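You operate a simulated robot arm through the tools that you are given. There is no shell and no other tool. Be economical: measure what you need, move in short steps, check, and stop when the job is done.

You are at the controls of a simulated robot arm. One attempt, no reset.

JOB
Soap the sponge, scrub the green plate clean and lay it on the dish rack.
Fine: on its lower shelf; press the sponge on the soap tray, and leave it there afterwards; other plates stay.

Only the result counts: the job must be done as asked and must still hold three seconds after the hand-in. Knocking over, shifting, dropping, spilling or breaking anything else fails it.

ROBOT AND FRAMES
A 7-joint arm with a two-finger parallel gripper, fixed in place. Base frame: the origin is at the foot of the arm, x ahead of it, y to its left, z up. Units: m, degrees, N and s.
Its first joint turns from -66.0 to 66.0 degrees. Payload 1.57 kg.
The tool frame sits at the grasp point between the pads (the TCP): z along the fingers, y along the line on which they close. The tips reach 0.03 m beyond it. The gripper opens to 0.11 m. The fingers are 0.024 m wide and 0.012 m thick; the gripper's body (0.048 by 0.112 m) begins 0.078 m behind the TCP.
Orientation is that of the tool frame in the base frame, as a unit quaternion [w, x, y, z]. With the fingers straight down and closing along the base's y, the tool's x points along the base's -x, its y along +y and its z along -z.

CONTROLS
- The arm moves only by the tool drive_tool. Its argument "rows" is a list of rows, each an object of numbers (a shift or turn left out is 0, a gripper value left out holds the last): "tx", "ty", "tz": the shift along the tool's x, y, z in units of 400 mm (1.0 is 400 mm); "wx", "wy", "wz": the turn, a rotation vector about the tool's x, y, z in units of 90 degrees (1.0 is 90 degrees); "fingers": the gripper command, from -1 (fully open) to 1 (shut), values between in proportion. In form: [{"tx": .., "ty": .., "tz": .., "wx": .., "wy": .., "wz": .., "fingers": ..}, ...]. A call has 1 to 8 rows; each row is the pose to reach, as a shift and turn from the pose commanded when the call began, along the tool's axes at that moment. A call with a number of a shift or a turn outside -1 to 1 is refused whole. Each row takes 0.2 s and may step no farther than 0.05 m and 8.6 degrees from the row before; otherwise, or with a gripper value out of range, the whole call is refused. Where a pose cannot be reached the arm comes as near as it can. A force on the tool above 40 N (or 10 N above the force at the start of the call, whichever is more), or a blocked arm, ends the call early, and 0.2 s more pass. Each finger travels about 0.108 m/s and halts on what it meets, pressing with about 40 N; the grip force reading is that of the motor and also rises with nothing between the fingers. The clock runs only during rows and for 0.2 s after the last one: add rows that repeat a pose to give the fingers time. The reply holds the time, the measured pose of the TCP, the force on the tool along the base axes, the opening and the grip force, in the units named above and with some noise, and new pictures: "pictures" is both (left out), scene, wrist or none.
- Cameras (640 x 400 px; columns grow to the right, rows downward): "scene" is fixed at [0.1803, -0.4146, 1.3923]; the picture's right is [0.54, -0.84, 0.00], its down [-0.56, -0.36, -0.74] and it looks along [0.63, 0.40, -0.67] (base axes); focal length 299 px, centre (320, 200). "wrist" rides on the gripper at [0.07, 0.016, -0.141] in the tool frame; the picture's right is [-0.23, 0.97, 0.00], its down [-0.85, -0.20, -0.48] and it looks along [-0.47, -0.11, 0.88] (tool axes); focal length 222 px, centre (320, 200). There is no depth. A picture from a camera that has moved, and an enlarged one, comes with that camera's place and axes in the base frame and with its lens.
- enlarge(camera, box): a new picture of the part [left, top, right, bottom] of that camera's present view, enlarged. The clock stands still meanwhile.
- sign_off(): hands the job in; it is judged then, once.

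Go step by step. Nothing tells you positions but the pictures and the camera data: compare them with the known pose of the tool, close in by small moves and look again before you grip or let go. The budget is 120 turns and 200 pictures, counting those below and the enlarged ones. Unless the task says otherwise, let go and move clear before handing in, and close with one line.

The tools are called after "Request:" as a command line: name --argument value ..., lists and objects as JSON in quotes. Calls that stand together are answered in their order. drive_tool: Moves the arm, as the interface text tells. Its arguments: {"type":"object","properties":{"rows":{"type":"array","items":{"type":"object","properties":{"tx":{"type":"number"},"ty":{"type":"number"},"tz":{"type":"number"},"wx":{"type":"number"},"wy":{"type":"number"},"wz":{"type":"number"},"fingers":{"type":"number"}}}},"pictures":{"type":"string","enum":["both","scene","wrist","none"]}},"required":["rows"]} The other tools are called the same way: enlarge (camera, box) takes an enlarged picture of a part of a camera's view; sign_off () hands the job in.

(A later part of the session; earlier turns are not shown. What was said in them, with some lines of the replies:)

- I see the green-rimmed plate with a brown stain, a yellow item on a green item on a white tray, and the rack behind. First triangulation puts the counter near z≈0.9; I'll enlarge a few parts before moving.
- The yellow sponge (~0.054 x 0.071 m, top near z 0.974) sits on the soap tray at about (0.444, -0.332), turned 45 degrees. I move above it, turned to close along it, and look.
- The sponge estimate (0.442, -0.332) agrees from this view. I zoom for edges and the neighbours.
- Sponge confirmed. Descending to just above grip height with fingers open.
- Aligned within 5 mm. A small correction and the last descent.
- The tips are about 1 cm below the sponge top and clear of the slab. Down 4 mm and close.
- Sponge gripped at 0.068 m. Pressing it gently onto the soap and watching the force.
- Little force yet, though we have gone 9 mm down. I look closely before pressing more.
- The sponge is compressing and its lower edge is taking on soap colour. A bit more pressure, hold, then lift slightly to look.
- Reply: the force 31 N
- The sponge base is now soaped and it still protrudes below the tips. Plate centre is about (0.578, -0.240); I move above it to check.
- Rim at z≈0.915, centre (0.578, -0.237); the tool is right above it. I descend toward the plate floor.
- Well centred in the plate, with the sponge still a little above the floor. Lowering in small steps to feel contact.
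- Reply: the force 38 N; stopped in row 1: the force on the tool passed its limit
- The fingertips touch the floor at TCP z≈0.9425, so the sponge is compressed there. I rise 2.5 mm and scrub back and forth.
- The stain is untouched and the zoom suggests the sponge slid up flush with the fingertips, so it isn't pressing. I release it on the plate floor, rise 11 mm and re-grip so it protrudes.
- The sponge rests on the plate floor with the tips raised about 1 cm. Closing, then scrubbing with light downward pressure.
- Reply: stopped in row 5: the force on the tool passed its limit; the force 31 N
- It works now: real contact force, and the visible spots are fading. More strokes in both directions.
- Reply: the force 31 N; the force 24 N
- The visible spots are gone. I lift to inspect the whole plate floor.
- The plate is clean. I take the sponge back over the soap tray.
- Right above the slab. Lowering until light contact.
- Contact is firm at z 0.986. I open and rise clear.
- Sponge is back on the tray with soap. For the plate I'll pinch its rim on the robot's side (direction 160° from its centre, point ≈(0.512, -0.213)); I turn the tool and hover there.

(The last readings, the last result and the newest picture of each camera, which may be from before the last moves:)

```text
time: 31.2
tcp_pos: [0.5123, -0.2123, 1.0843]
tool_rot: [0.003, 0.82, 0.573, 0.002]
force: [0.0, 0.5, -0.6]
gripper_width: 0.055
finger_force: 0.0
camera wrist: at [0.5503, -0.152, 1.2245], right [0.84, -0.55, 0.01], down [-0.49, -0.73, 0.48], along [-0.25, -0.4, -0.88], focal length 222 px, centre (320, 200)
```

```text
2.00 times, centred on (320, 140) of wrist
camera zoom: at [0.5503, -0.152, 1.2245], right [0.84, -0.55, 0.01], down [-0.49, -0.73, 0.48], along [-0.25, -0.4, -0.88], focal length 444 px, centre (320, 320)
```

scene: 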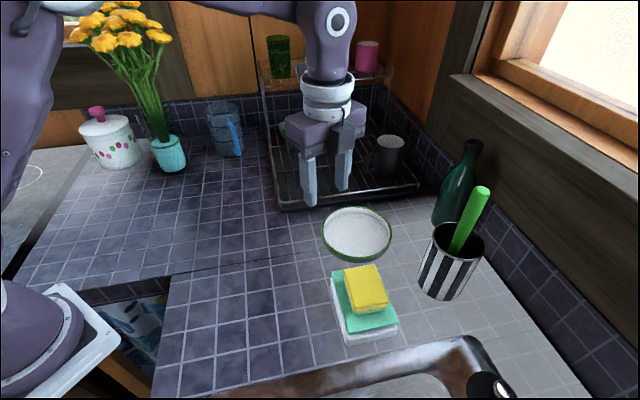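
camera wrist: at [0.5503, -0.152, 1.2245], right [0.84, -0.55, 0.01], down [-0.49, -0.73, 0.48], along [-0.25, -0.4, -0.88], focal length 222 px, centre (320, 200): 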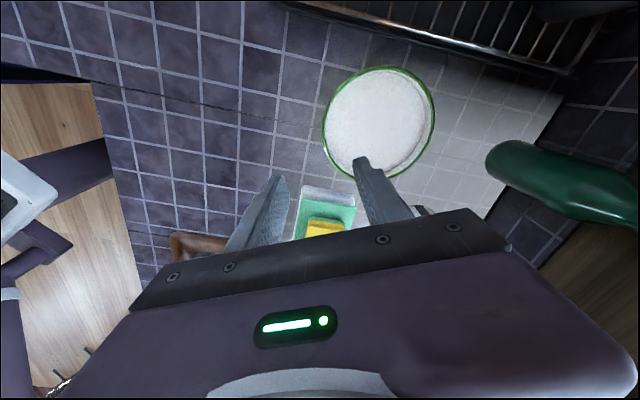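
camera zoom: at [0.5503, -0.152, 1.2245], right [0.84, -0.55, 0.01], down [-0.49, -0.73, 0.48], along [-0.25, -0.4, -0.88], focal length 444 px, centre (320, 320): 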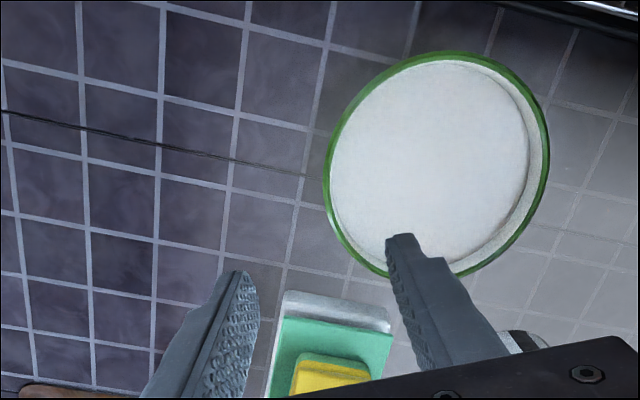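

Estimates of the plate centre range x 0.578–0.587; I descend to just above the rim to see the fingers straddle it.

Request:
drive_tool --rows '[{"ty": 0.01, "tz": 0.08}, {"ty": 0.01, "tz": 0.16}, {"ty": 0.01, "tz": 0.25}, {"ty": 0.01, "tz": 0.25}]'

Request:
enlarge --camera "wrist" --box '[220, 60, 460, 240]'

Request:
enlarge --camera "scene" --box '[280, 160, 420, 280]'

```text
time: 32.2
tcp_pos: [0.5166, -0.2155, 0.9845]
tool_rot: [0.004, 0.819, 0.573, 0.002]
force: [0.4, -0.1, -0.8]
gripper_width: 0.0551
finger_force: 0.1
camera wrist: at [0.5537, -0.1542, 1.1244], right [0.84, -0.55, 0.01], down [-0.48, -0.73, 0.48], along [-0.25, -0.4, -0.88], focal length 222 px, centre (320, 200)
```

scene: 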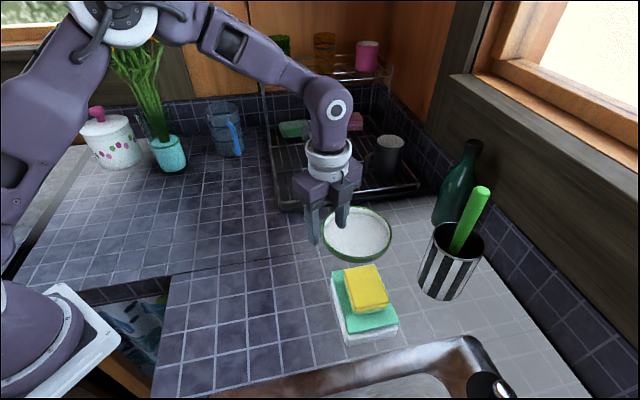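
wrist: 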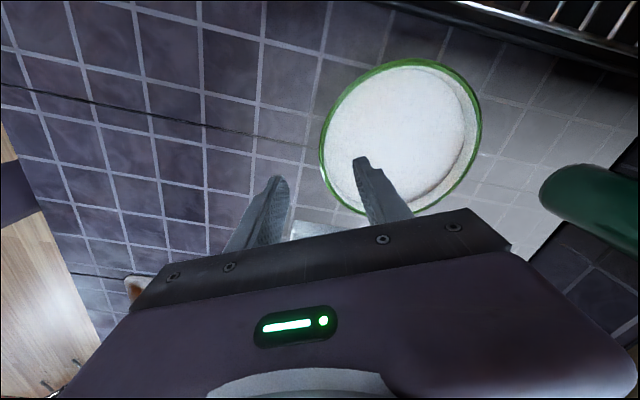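

```text
2.22 times, centred on (340, 150) of wrist
camera zoom: at [0.5537, -0.1542, 1.1244], right [0.84, -0.55, 0.01], down [-0.48, -0.73, 0.48], along [-0.25, -0.4, -0.88], focal length 494 px, centre (276, 311)
```

zoom: 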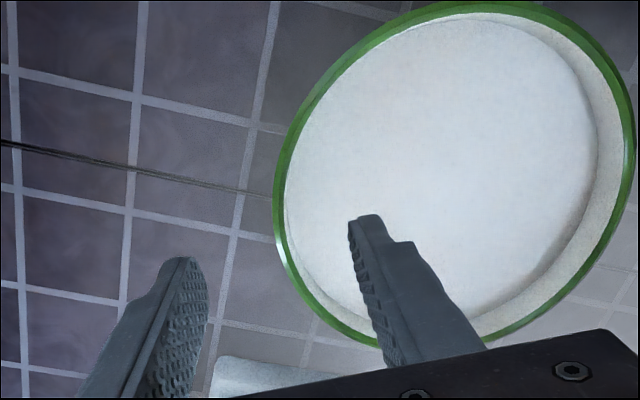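

```text
3.33 times, centred on (350, 220) of scene
camera zoom: at [0.1803, -0.4146, 1.3923], right [0.54, -0.84, 0.0], down [-0.56, -0.36, -0.74], along [0.63, 0.4, -0.67], focal length 998 px, centre (220, 133)
```

zoom: 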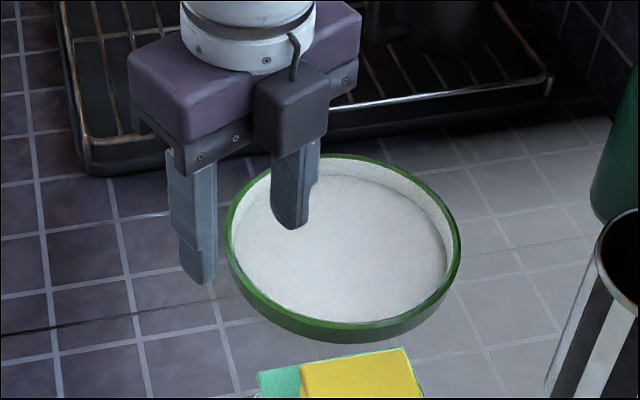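

The rim lies between the fingers, about 4 mm off centre. Small correction, then down so the tips flank the wall.

Request:
drive_tool --rows '[{"tx": -0.01, "ty": 0.008, "tz": 0.03}, {"tx": -0.01, "ty": 0.008, "tz": 0.065}, {"tx": -0.01, "ty": 0.008, "tz": 0.095}, {"tx": -0.01, "ty": 0.008, "tz": 0.095}]'

Request:
enlarge --camera "wrist" --box '[220, 60, 460, 240]'

Request:
enlarge --camera "scene" --box '[280, 160, 420, 280]'

```text
time: 33.2
tcp_pos: [0.5179, -0.2186, 0.9457]
tool_rot: [0.005, 0.819, 0.574, 0.002]
force: [0.9, -0.3, -0.7]
gripper_width: 0.0549
finger_force: 0.0
camera wrist: at [0.5565, -0.1589, 1.0863], right [0.84, -0.55, 0.01], down [-0.48, -0.73, 0.48], along [-0.25, -0.4, -0.88], focal length 222 px, centre (320, 200)
```

scene: 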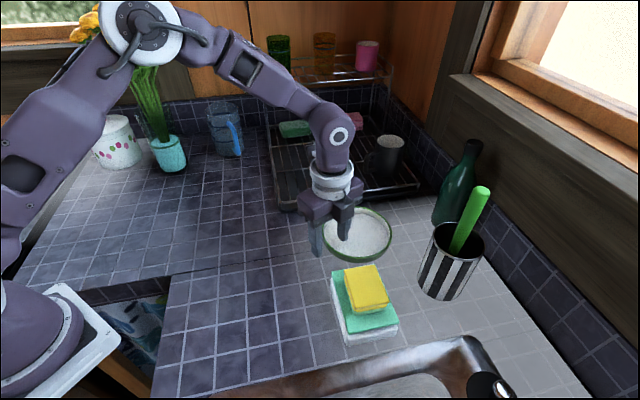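
wrist: 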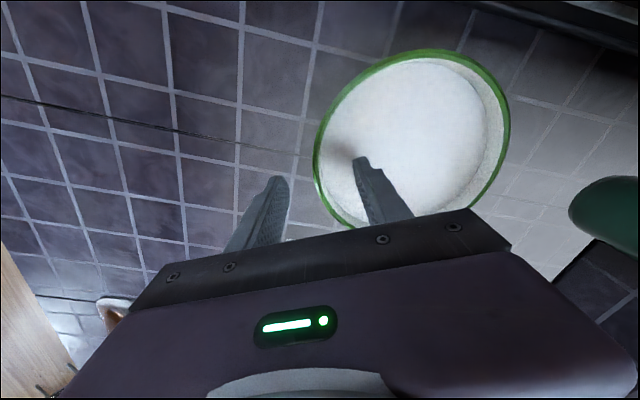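

```text
2.22 times, centred on (340, 150) of wrist
camera zoom: at [0.5565, -0.1589, 1.0863], right [0.84, -0.55, 0.01], down [-0.48, -0.73, 0.48], along [-0.25, -0.4, -0.88], focal length 494 px, centre (276, 311)
```

zoom: 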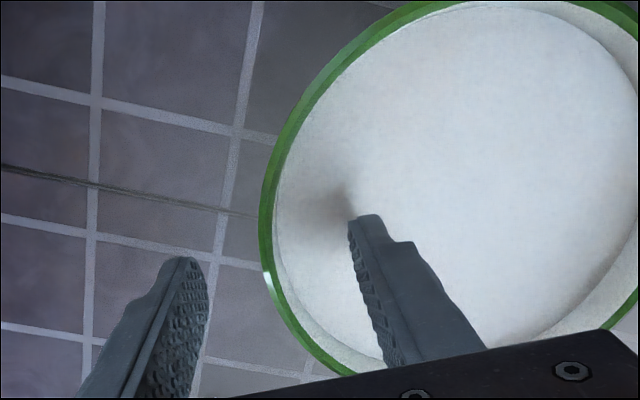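

```text
3.33 times, centred on (350, 220) of scene
camera zoom: at [0.1803, -0.4146, 1.3923], right [0.54, -0.84, 0.0], down [-0.56, -0.36, -0.74], along [0.63, 0.4, -0.67], focal length 998 px, centre (220, 133)
```

zoom: 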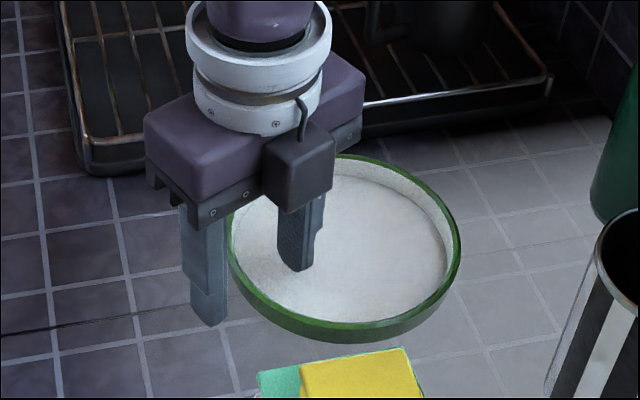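

The inner tip is just above the floor and the wall is between the pads. Closing on the rim.

Request:
drive_tool --rows '[{"fingers": 0.5}, {"fingers": 1}, {"fingers": 1}, {"fingers": 1}, {"fingers": 1}]'

Request:
enlarge --camera "scene" --box '[280, 160, 420, 280]'

```text
time: 34.4
tcp_pos: [0.5176, -0.2203, 0.9455]
tool_rot: [0.005, 0.819, 0.574, 0.003]
force: [-0.4, 0.9, 3.8]
gripper_width: 0.0043
finger_force: 24.8
camera wrist: at [0.5566, -0.1589, 1.0867], right [0.84, -0.55, 0.01], down [-0.48, -0.73, 0.48], along [-0.25, -0.41, -0.88], focal length 222 px, centre (320, 200)
```

scene: 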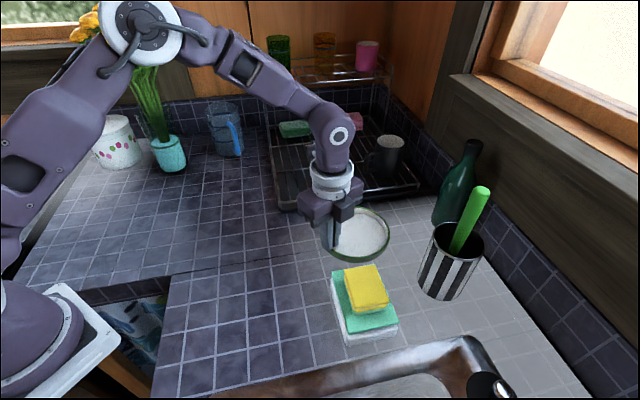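
wrist: 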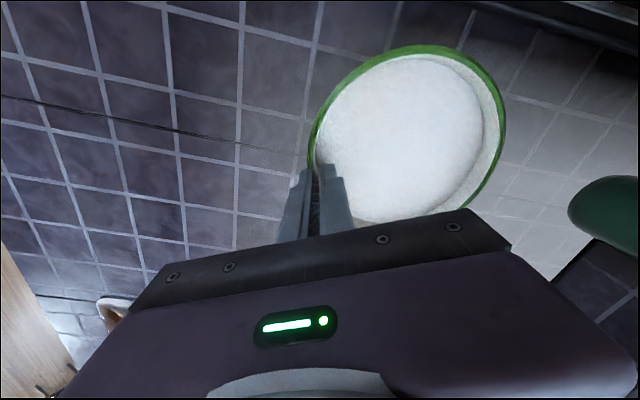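

```text
3.33 times, centred on (350, 220) of scene
camera zoom: at [0.1802, -0.4146, 1.3923], right [0.54, -0.84, 0.0], down [-0.56, -0.36, -0.74], along [0.63, 0.4, -0.67], focal length 998 px, centre (220, 133)
```

zoom: 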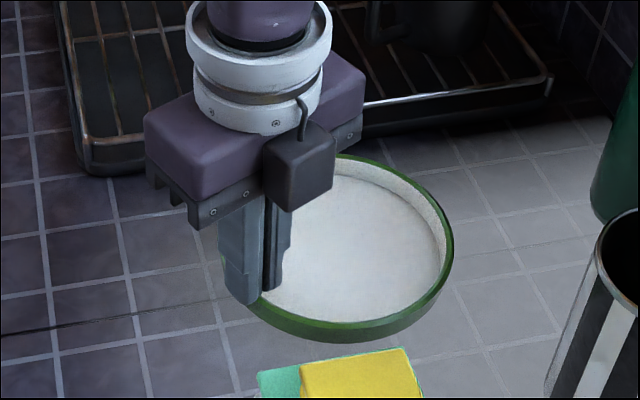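

Pinched at 4.3 mm wall. Lifting slowly 2 cm to check the hold.

Request:
drive_tool --rows '[{"tz": 0}, {"tz": -0.012}, {"tz": -0.025}, {"tz": -0.037}, {"tz": -0.05}, {"tz": -0.05}]'

Request:
enlarge --camera "scene" --box '[280, 160, 420, 280]'

```text
time: 35.8
tcp_pos: [0.5181, -0.2199, 0.9657]
tool_rot: [0.004, 0.818, 0.575, 0.003]
force: [-0.6, 0.1, -1.4]
gripper_width: 0.0041
finger_force: 24.5
camera wrist: at [0.5567, -0.1587, 1.1067], right [0.84, -0.55, 0.01], down [-0.48, -0.73, 0.48], along [-0.25, -0.41, -0.88], focal length 222 px, centre (320, 200)
```

scene: 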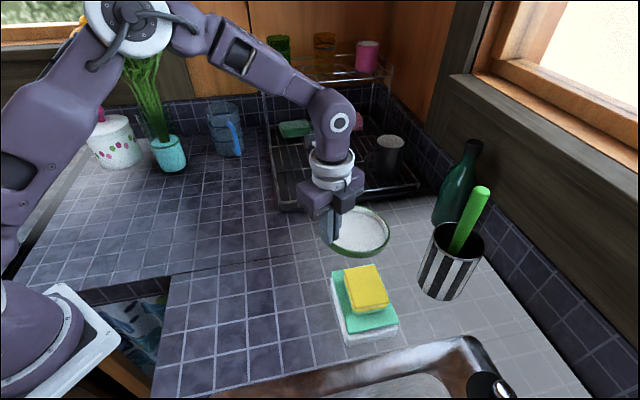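
wrist: 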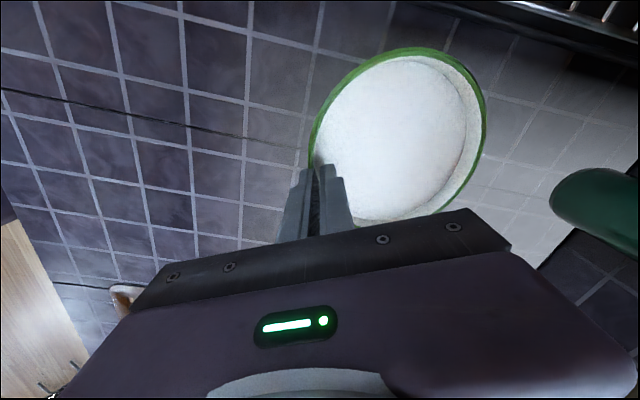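

```text
3.33 times, centred on (350, 220) of scene
camera zoom: at [0.1803, -0.4147, 1.3923], right [0.54, -0.84, 0.0], down [-0.56, -0.36, -0.74], along [0.63, 0.4, -0.67], focal length 998 px, centre (220, 133)
```

zoom: 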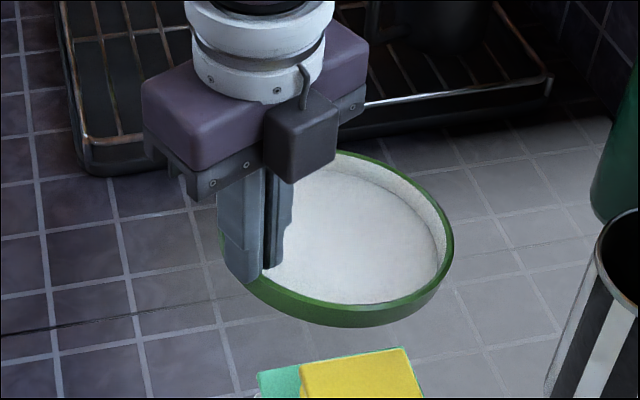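

The grip holds with some sag on the far side. Lifting further to see if it's stable.

Request:
drive_tool --rows '[{"tz": -0.025}, {"tz": -0.05}, {"tz": -0.075}, {"tz": -0.1}, {"tz": -0.125}, {"tz": -0.125}]'

Request:
enlarge --camera "scene" --box '[280, 140, 420, 280]'

```text
time: 37.2
tcp_pos: [0.5172, -0.2193, 1.0168]
tool_rot: [0.005, 0.819, 0.574, 0.001]
force: [-0.3, -0.5, -2.0]
gripper_width: 0.0042
finger_force: 24.9
camera wrist: at [0.5559, -0.1583, 1.157], right [0.84, -0.55, 0.01], down [-0.48, -0.73, 0.48], along [-0.25, -0.4, -0.88], focal length 222 px, centre (320, 200)
```

scene: 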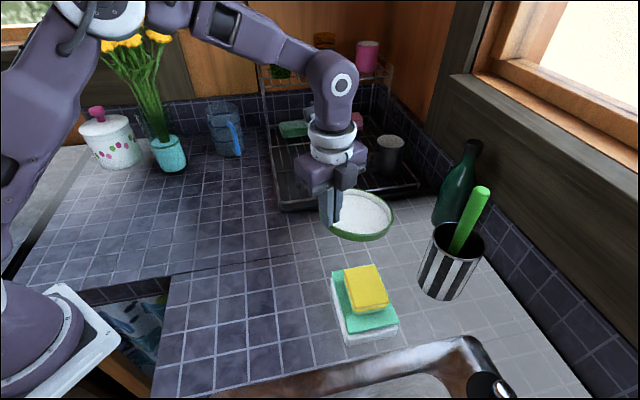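
wrist: 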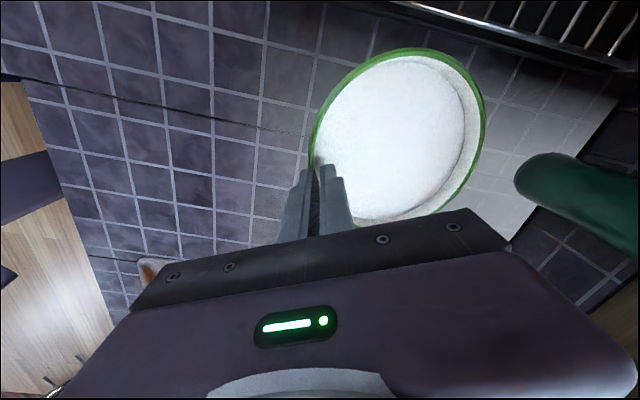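

```text
2.86 times, centred on (350, 210) of scene
camera zoom: at [0.1803, -0.4147, 1.3923], right [0.54, -0.84, 0.0], down [-0.56, -0.36, -0.74], along [0.63, 0.4, -0.67], focal length 855 px, centre (234, 171)
```

zoom: 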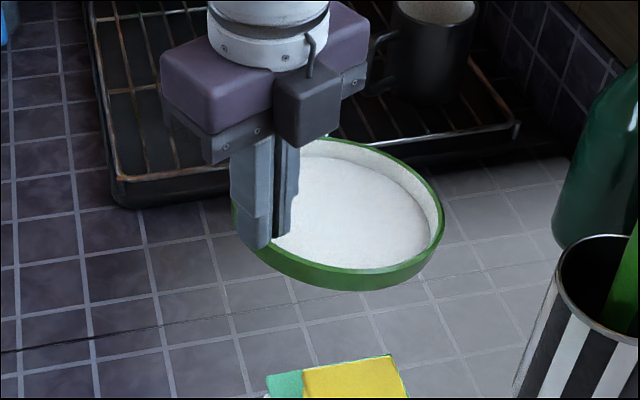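

Grip is stable with ~10° sag. I raise it and tilt the tool to level the plate.

Request:
drive_tool --rows '[{"tz": -0.03, "wx": -0.03}, {"tz": -0.06, "wx": -0.055}, {"tz": -0.09, "wx": -0.08}, {"tz": -0.12, "wx": -0.105}, {"tz": -0.12, "wx": -0.105}]'

Request:
enlarge --camera "scene" --box '[270, 120, 430, 260]'

```text
time: 38.4
tcp_pos: [0.5188, -0.2203, 1.0642]
tool_rot: [0.072, 0.815, 0.573, 0.049]
force: [-0.3, -0.1, -2.4]
gripper_width: 0.0041
finger_force: 25.3
camera wrist: at [0.5339, -0.1504, 1.2055], right [0.82, -0.54, 0.17], down [-0.55, -0.71, 0.44], along [-0.12, -0.45, -0.88], focal length 222 px, centre (320, 200)
```

scene: 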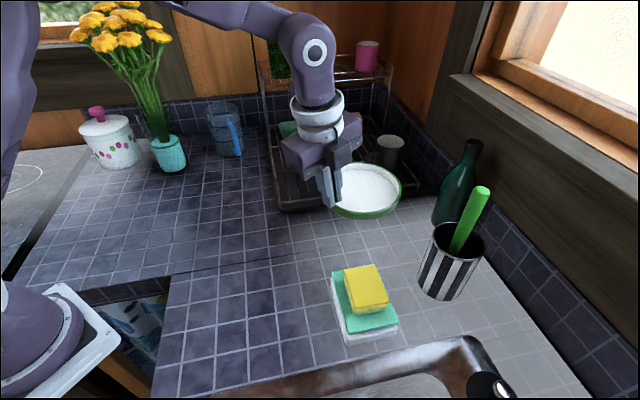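
wrist: 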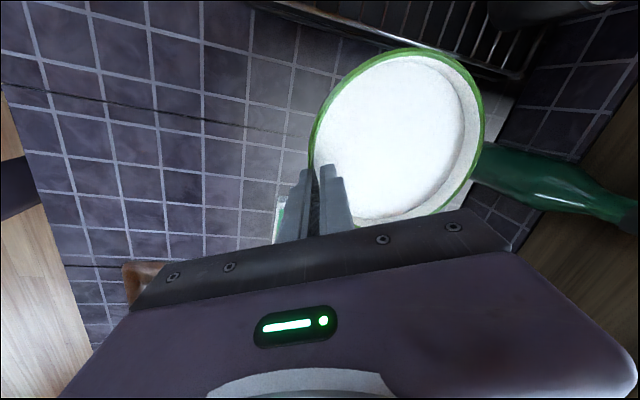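

```text
2.86 times, centred on (350, 190) of scene
camera zoom: at [0.1803, -0.4147, 1.3923], right [0.54, -0.84, 0.0], down [-0.56, -0.36, -0.74], along [0.63, 0.4, -0.67], focal length 855 px, centre (234, 229)
```

zoom: 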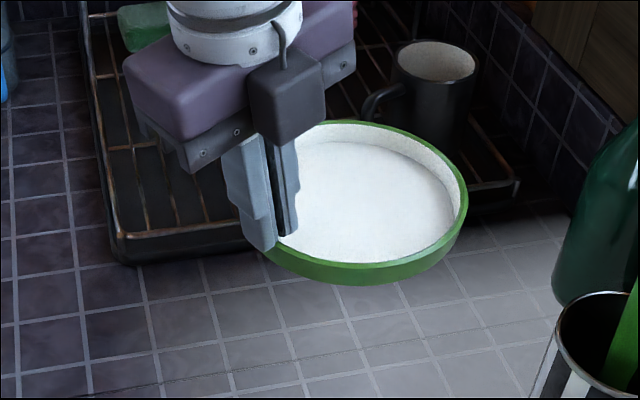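

Plate is level now. I carry it over the front-left of the rack's lower shelf, turning 20°.

Request:
drive_tool --rows '[{"tx": 0.089, "ty": 0.035, "tz": -0.02, "wy": 0.0077, "wz": -0.044}, {"tx": 0.178, "ty": 0.07, "tz": -0.021, "wy": 0.0154, "wz": -0.088}, {"tx": 0.268, "ty": 0.105, "tz": -0.021, "wy": 0.0231, "wz": -0.131}, {"tx": 0.357, "ty": 0.14, "tz": -0.021, "wy": 0.031, "wz": -0.175}, {"tx": 0.446, "ty": 0.1755, "tz": -0.021, "wy": 0.0386, "wz": -0.219}, {"tx": 0.446, "ty": 0.1755, "tz": -0.021, "wy": 0.0386, "wz": -0.219}]'

Request:
enlarge --camera "scene" --box '[250, 60, 430, 220]'

Request:
enlarge --camera "wrist" --box '[240, 0, 560, 220]'

```text
time: 39.8
tcp_pos: [0.6419, -0.075, 1.0851]
tool_rot: [0.061, 0.704, 0.705, 0.06]
force: [0.5, 0.5, -1.6]
gripper_width: 0.0044
finger_force: 24.8
camera wrist: at [0.6338, -0.0045, 1.226], right [0.96, -0.23, 0.17], down [-0.28, -0.86, 0.44], along [0.05, -0.47, -0.88], focal length 222 px, centre (320, 200)
```

scene: 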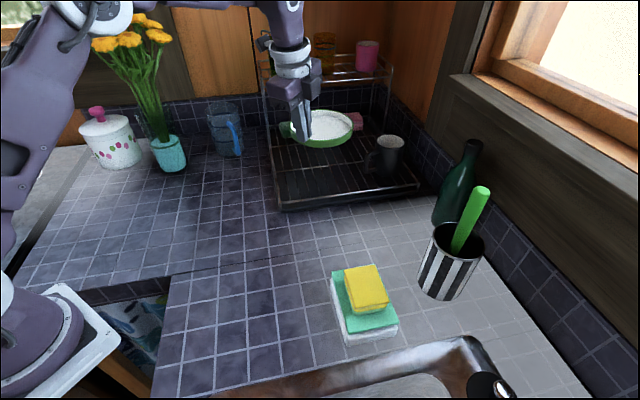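
wrist: 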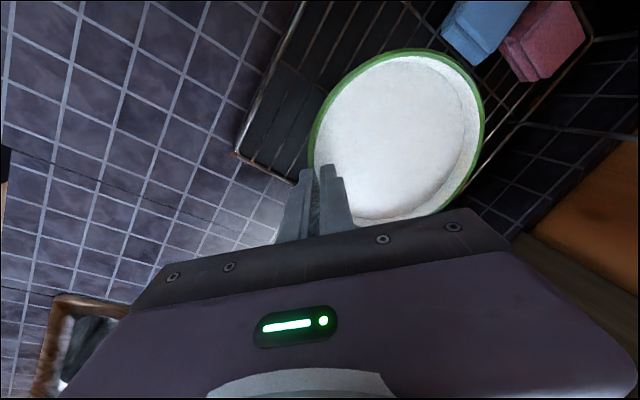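

```text
2.50 times, centred on (340, 140) of scene
camera zoom: at [0.1804, -0.4146, 1.3923], right [0.54, -0.84, 0.0], down [-0.56, -0.36, -0.74], along [0.63, 0.4, -0.67], focal length 748 px, centre (270, 350)
```

zoom: 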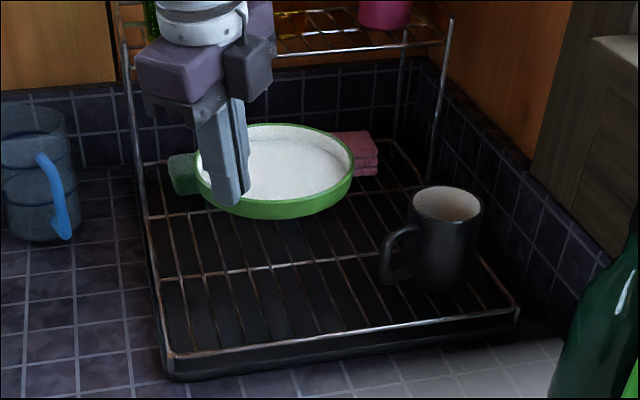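

```text
1.82 times, centred on (400, 110) of wrist
camera zoom: at [0.6338, -0.0045, 1.226], right [0.96, -0.23, 0.17], down [-0.28, -0.86, 0.44], along [0.05, -0.47, -0.88], focal length 404 px, centre (174, 364)
```

zoom: 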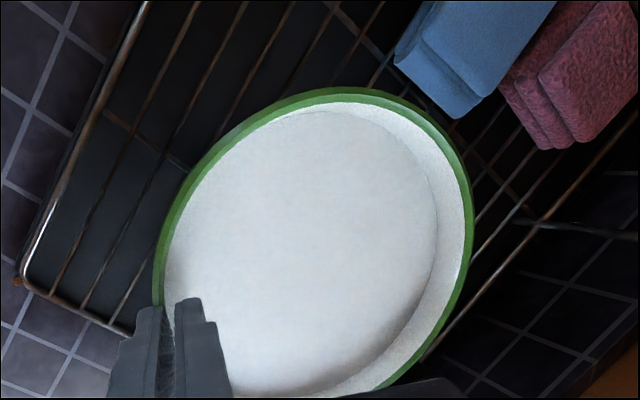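

Position agrees with the rack estimate. I shift 1 cm toward the rack's front and descend to z≈1.0.

Request:
drive_tool --rows '[{"tx": -0.0175, "ty": -0.026, "tz": 0.05}, {"tx": -0.0175, "ty": -0.035, "tz": 0.105}, {"tx": -0.0175, "ty": -0.044, "tz": 0.157}, {"tx": -0.0175, "ty": -0.0534, "tz": 0.209}, {"tx": -0.0175, "ty": -0.0534, "tz": 0.209}]'

Request:
enlarge --camera "scene" --box '[250, 90, 410, 220]'

Request:
enlarge --camera "wrist" --box '[200, 0, 560, 220]'

```text
time: 41.0
tcp_pos: [0.6343, -0.081, 0.9998]
tool_rot: [0.061, 0.704, 0.705, 0.061]
force: [0.4, -0.1, -1.7]
gripper_width: 0.0041
finger_force: 25.0
camera wrist: at [0.627, -0.0111, 1.14], right [0.96, -0.23, 0.17], down [-0.28, -0.86, 0.44], along [0.05, -0.47, -0.88], focal length 222 px, centre (320, 200)
```

scene: 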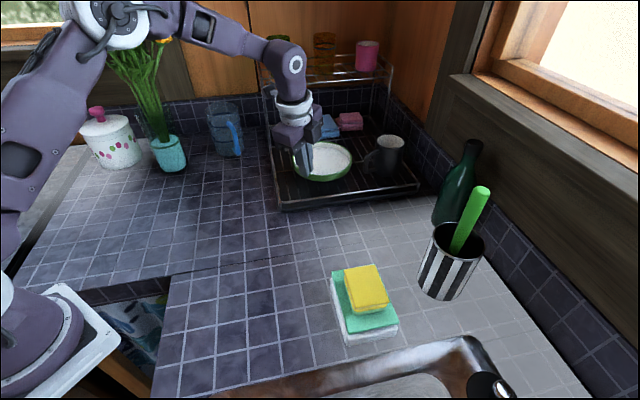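
wrist: 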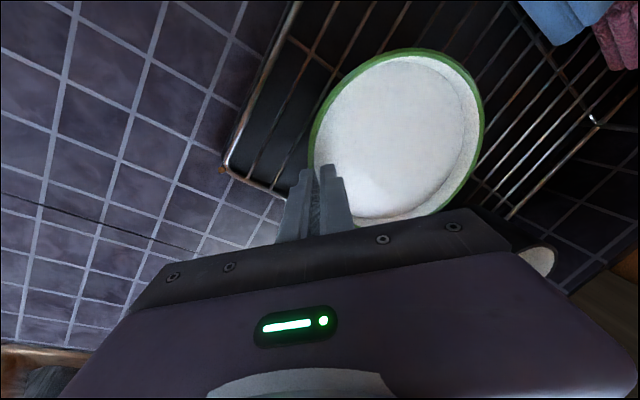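

```text
3.08 times, centred on (330, 155) of scene
camera zoom: at [0.1804, -0.4146, 1.3923], right [0.54, -0.84, 0.0], down [-0.56, -0.36, -0.74], along [0.63, 0.4, -0.67], focal length 921 px, centre (289, 338)
```

zoom: 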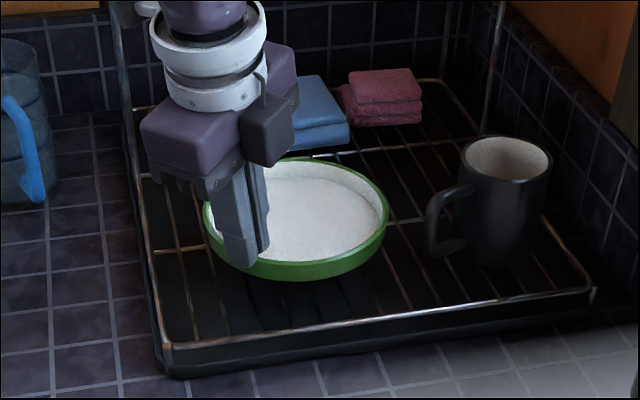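

```text
1.78 times, centred on (380, 110) of wrist
camera zoom: at [0.627, -0.0111, 1.14], right [0.96, -0.23, 0.17], down [-0.28, -0.86, 0.44], along [0.05, -0.47, -0.88], focal length 395 px, centre (213, 360)
```

zoom: 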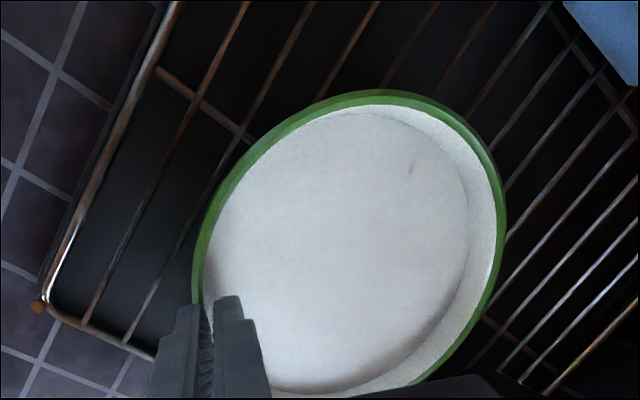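

Placement looks good, well clear of the mug and cloths. Lowering in small steps until contact.

Request:
drive_tool --rows '[{"ty": -0.0035, "tz": 0.02}, {"ty": -0.007, "tz": 0.04}, {"ty": -0.007, "tz": 0.04}]' --pictures "none"

Request:
drive_tool --rows '[{"ty": -0.0017, "tz": 0.01}, {"ty": -0.0035, "tz": 0.02}, {"ty": -0.0035, "tz": 0.02}]' --pictures "none"

Request:
enlarge --camera "scene" --box '[250, 90, 410, 220]'

```text
time: 41.8
tcp_pos: [0.6352, -0.0823, 0.9823]
tool_rot: [0.061, 0.704, 0.705, 0.059]
force: [0.0, 0.5, -1.6]
gripper_width: 0.0041
finger_force: 24.8
```

```text
time: 42.6
tcp_pos: [0.635, -0.0825, 0.9756]
tool_rot: [0.062, 0.704, 0.705, 0.062]
force: [-5.6, 0.0, 18.1]
gripper_width: 0.0044
finger_force: 25.1
```

```text
3.08 times, centred on (330, 155) of scene
camera zoom: at [0.1798, -0.4146, 1.3924], right [0.54, -0.84, 0.0], down [-0.56, -0.36, -0.74], along [0.63, 0.4, -0.67], focal length 921 px, centre (289, 338)
```

zoom: 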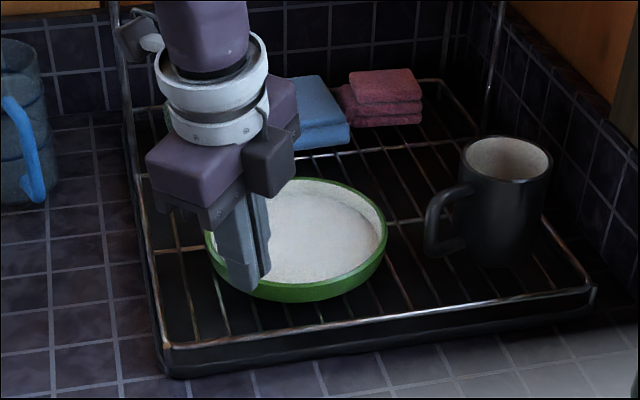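

Contact: 18 N upward as the plate meets the shelf. I relieve slightly, open a little, and check it has settled.

Request:
drive_tool --rows '[{"tz": -0.004, "ty": 0.0007}, {"tz": -0.004, "ty": 0.0007}, {"tz": -0.004, "ty": 0.0007, "fingers": 0.75}, {"tz": -0.004, "ty": 0.0007, "fingers": 0.5}, {"tz": -0.004, "ty": 0.0007, "fingers": 0.4}, {"tz": -0.004, "ty": 0.0007}]'

Request:
enlarge --camera "scene" --box '[250, 90, 410, 220]'

Request:
enlarge --camera "wrist" --box '[200, 0, 560, 220]'

```text
time: 44.0
tcp_pos: [0.6351, -0.0828, 0.9757]
tool_rot: [0.063, 0.704, 0.705, 0.062]
force: [-0.1, -0.3, 0.7]
gripper_width: 0.0329
finger_force: 0.0
camera wrist: at [0.6274, -0.0116, 1.1174], right [0.96, -0.23, 0.17], down [-0.28, -0.85, 0.44], along [0.05, -0.47, -0.88], focal length 222 px, centre (320, 200)
```

scene: 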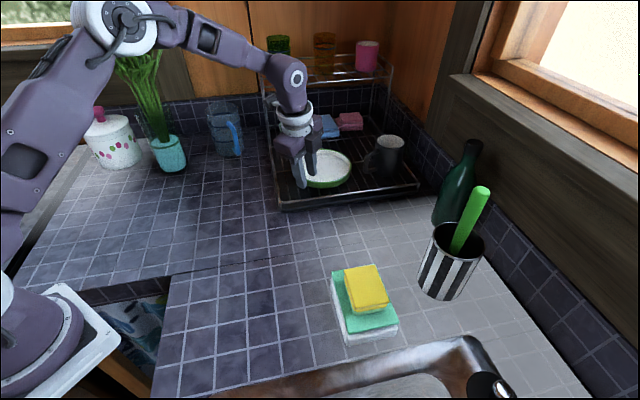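
wrist: 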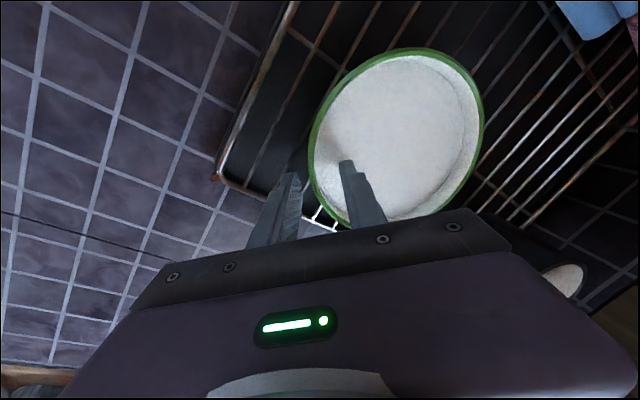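

```text
3.08 times, centred on (330, 155) of scene
camera zoom: at [0.1803, -0.4146, 1.3923], right [0.54, -0.84, 0.0], down [-0.56, -0.36, -0.74], along [0.63, 0.4, -0.67], focal length 921 px, centre (289, 338)
```

zoom: 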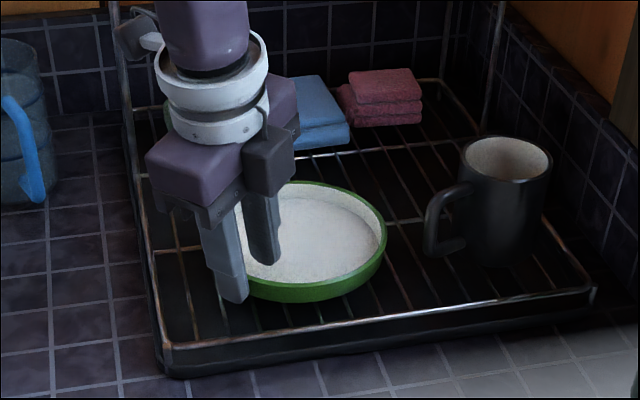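

```text
1.78 times, centred on (380, 110) of wrist
camera zoom: at [0.6274, -0.0116, 1.1174], right [0.96, -0.23, 0.17], down [-0.28, -0.85, 0.44], along [0.05, -0.47, -0.88], focal length 395 px, centre (213, 360)
```

zoom: 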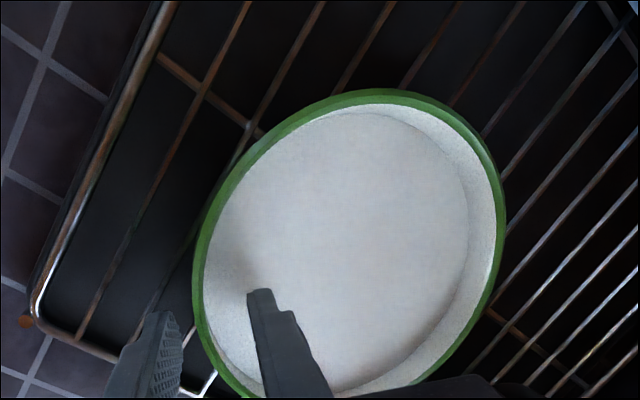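

The plate lies flat on the lower shelf and the fingers are free of the rim. Retreating straight up.

Request:
drive_tool --rows '[{"ty": 0.006, "tz": -0.037}, {"ty": 0.017, "tz": -0.1}, {"ty": 0.032, "tz": -0.19}, {"ty": 0.048, "tz": -0.28}, {"ty": 0.064, "tz": -0.37}, {"ty": -0.04, "tz": -0.37}, {"ty": -0.14, "tz": -0.37}, {"ty": -0.14, "tz": -0.37}]'

Request:
enlarge --camera "scene" --box '[250, 90, 410, 220]'

Request:
enlarge --camera "scene" --box '[300, 190, 460, 350]'

```text
time: 45.8
tcp_pos: [0.5538, -0.0815, 1.112]
tool_rot: [0.062, 0.704, 0.705, 0.061]
force: [0.2, -0.1, 0.1]
gripper_width: 0.0329
finger_force: 0.1
camera wrist: at [0.546, -0.0102, 1.2531], right [0.96, -0.23, 0.17], down [-0.28, -0.85, 0.44], along [0.05, -0.47, -0.88], focal length 222 px, centre (320, 200)
```

scene: 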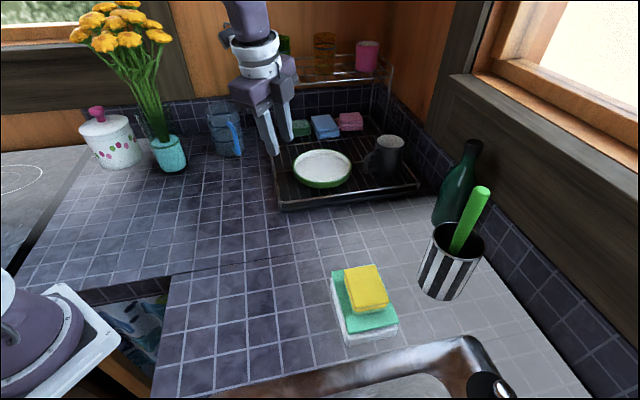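
wrist: 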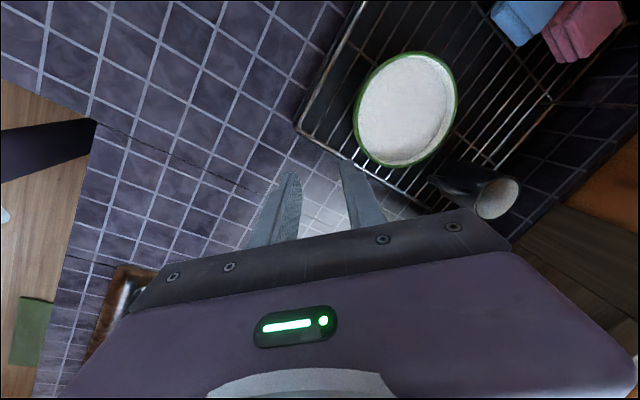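

```text
3.08 times, centred on (330, 155) of scene
camera zoom: at [0.1803, -0.4146, 1.3923], right [0.54, -0.84, 0.0], down [-0.56, -0.36, -0.74], along [0.63, 0.4, -0.67], focal length 921 px, centre (289, 338)
```

zoom: 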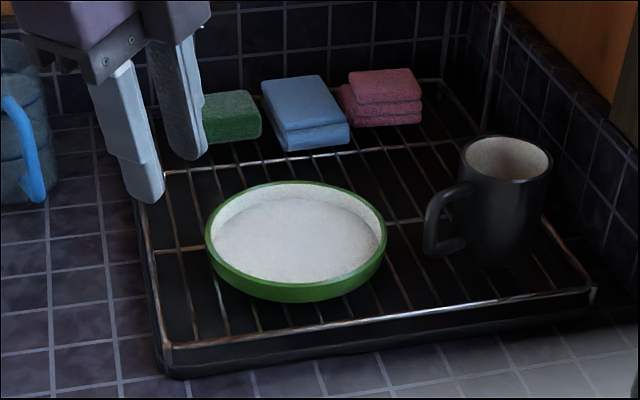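

```text
2.50 times, centred on (380, 270) of scene
camera zoom: at [0.1803, -0.4146, 1.3923], right [0.54, -0.84, 0.0], down [-0.56, -0.36, -0.74], along [0.63, 0.4, -0.67], focal length 748 px, centre (170, 25)
```

zoom: 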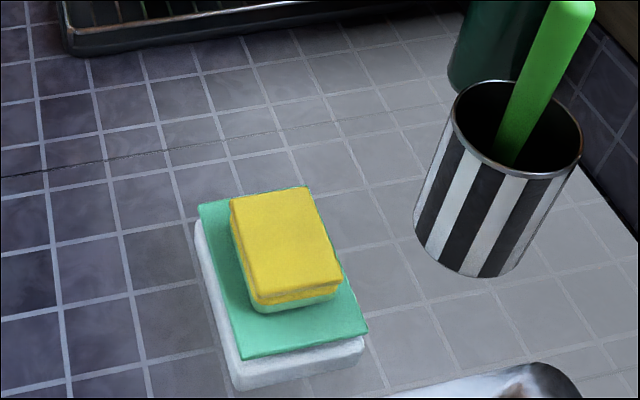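

The clean plate lies flat on the lower shelf, the sponge is back on the soap tray, everything else is undisturbed and the gripper is clear. Handing in.

Request:
sign_off

```text
The job is handed in.
```

I soaped the sponge, scrubbed the green plate until no stain was visible, and laid it flat on the rack's lower shelf. The sponge is back on the soap tray, and nothing else looks moved in the last pictures.
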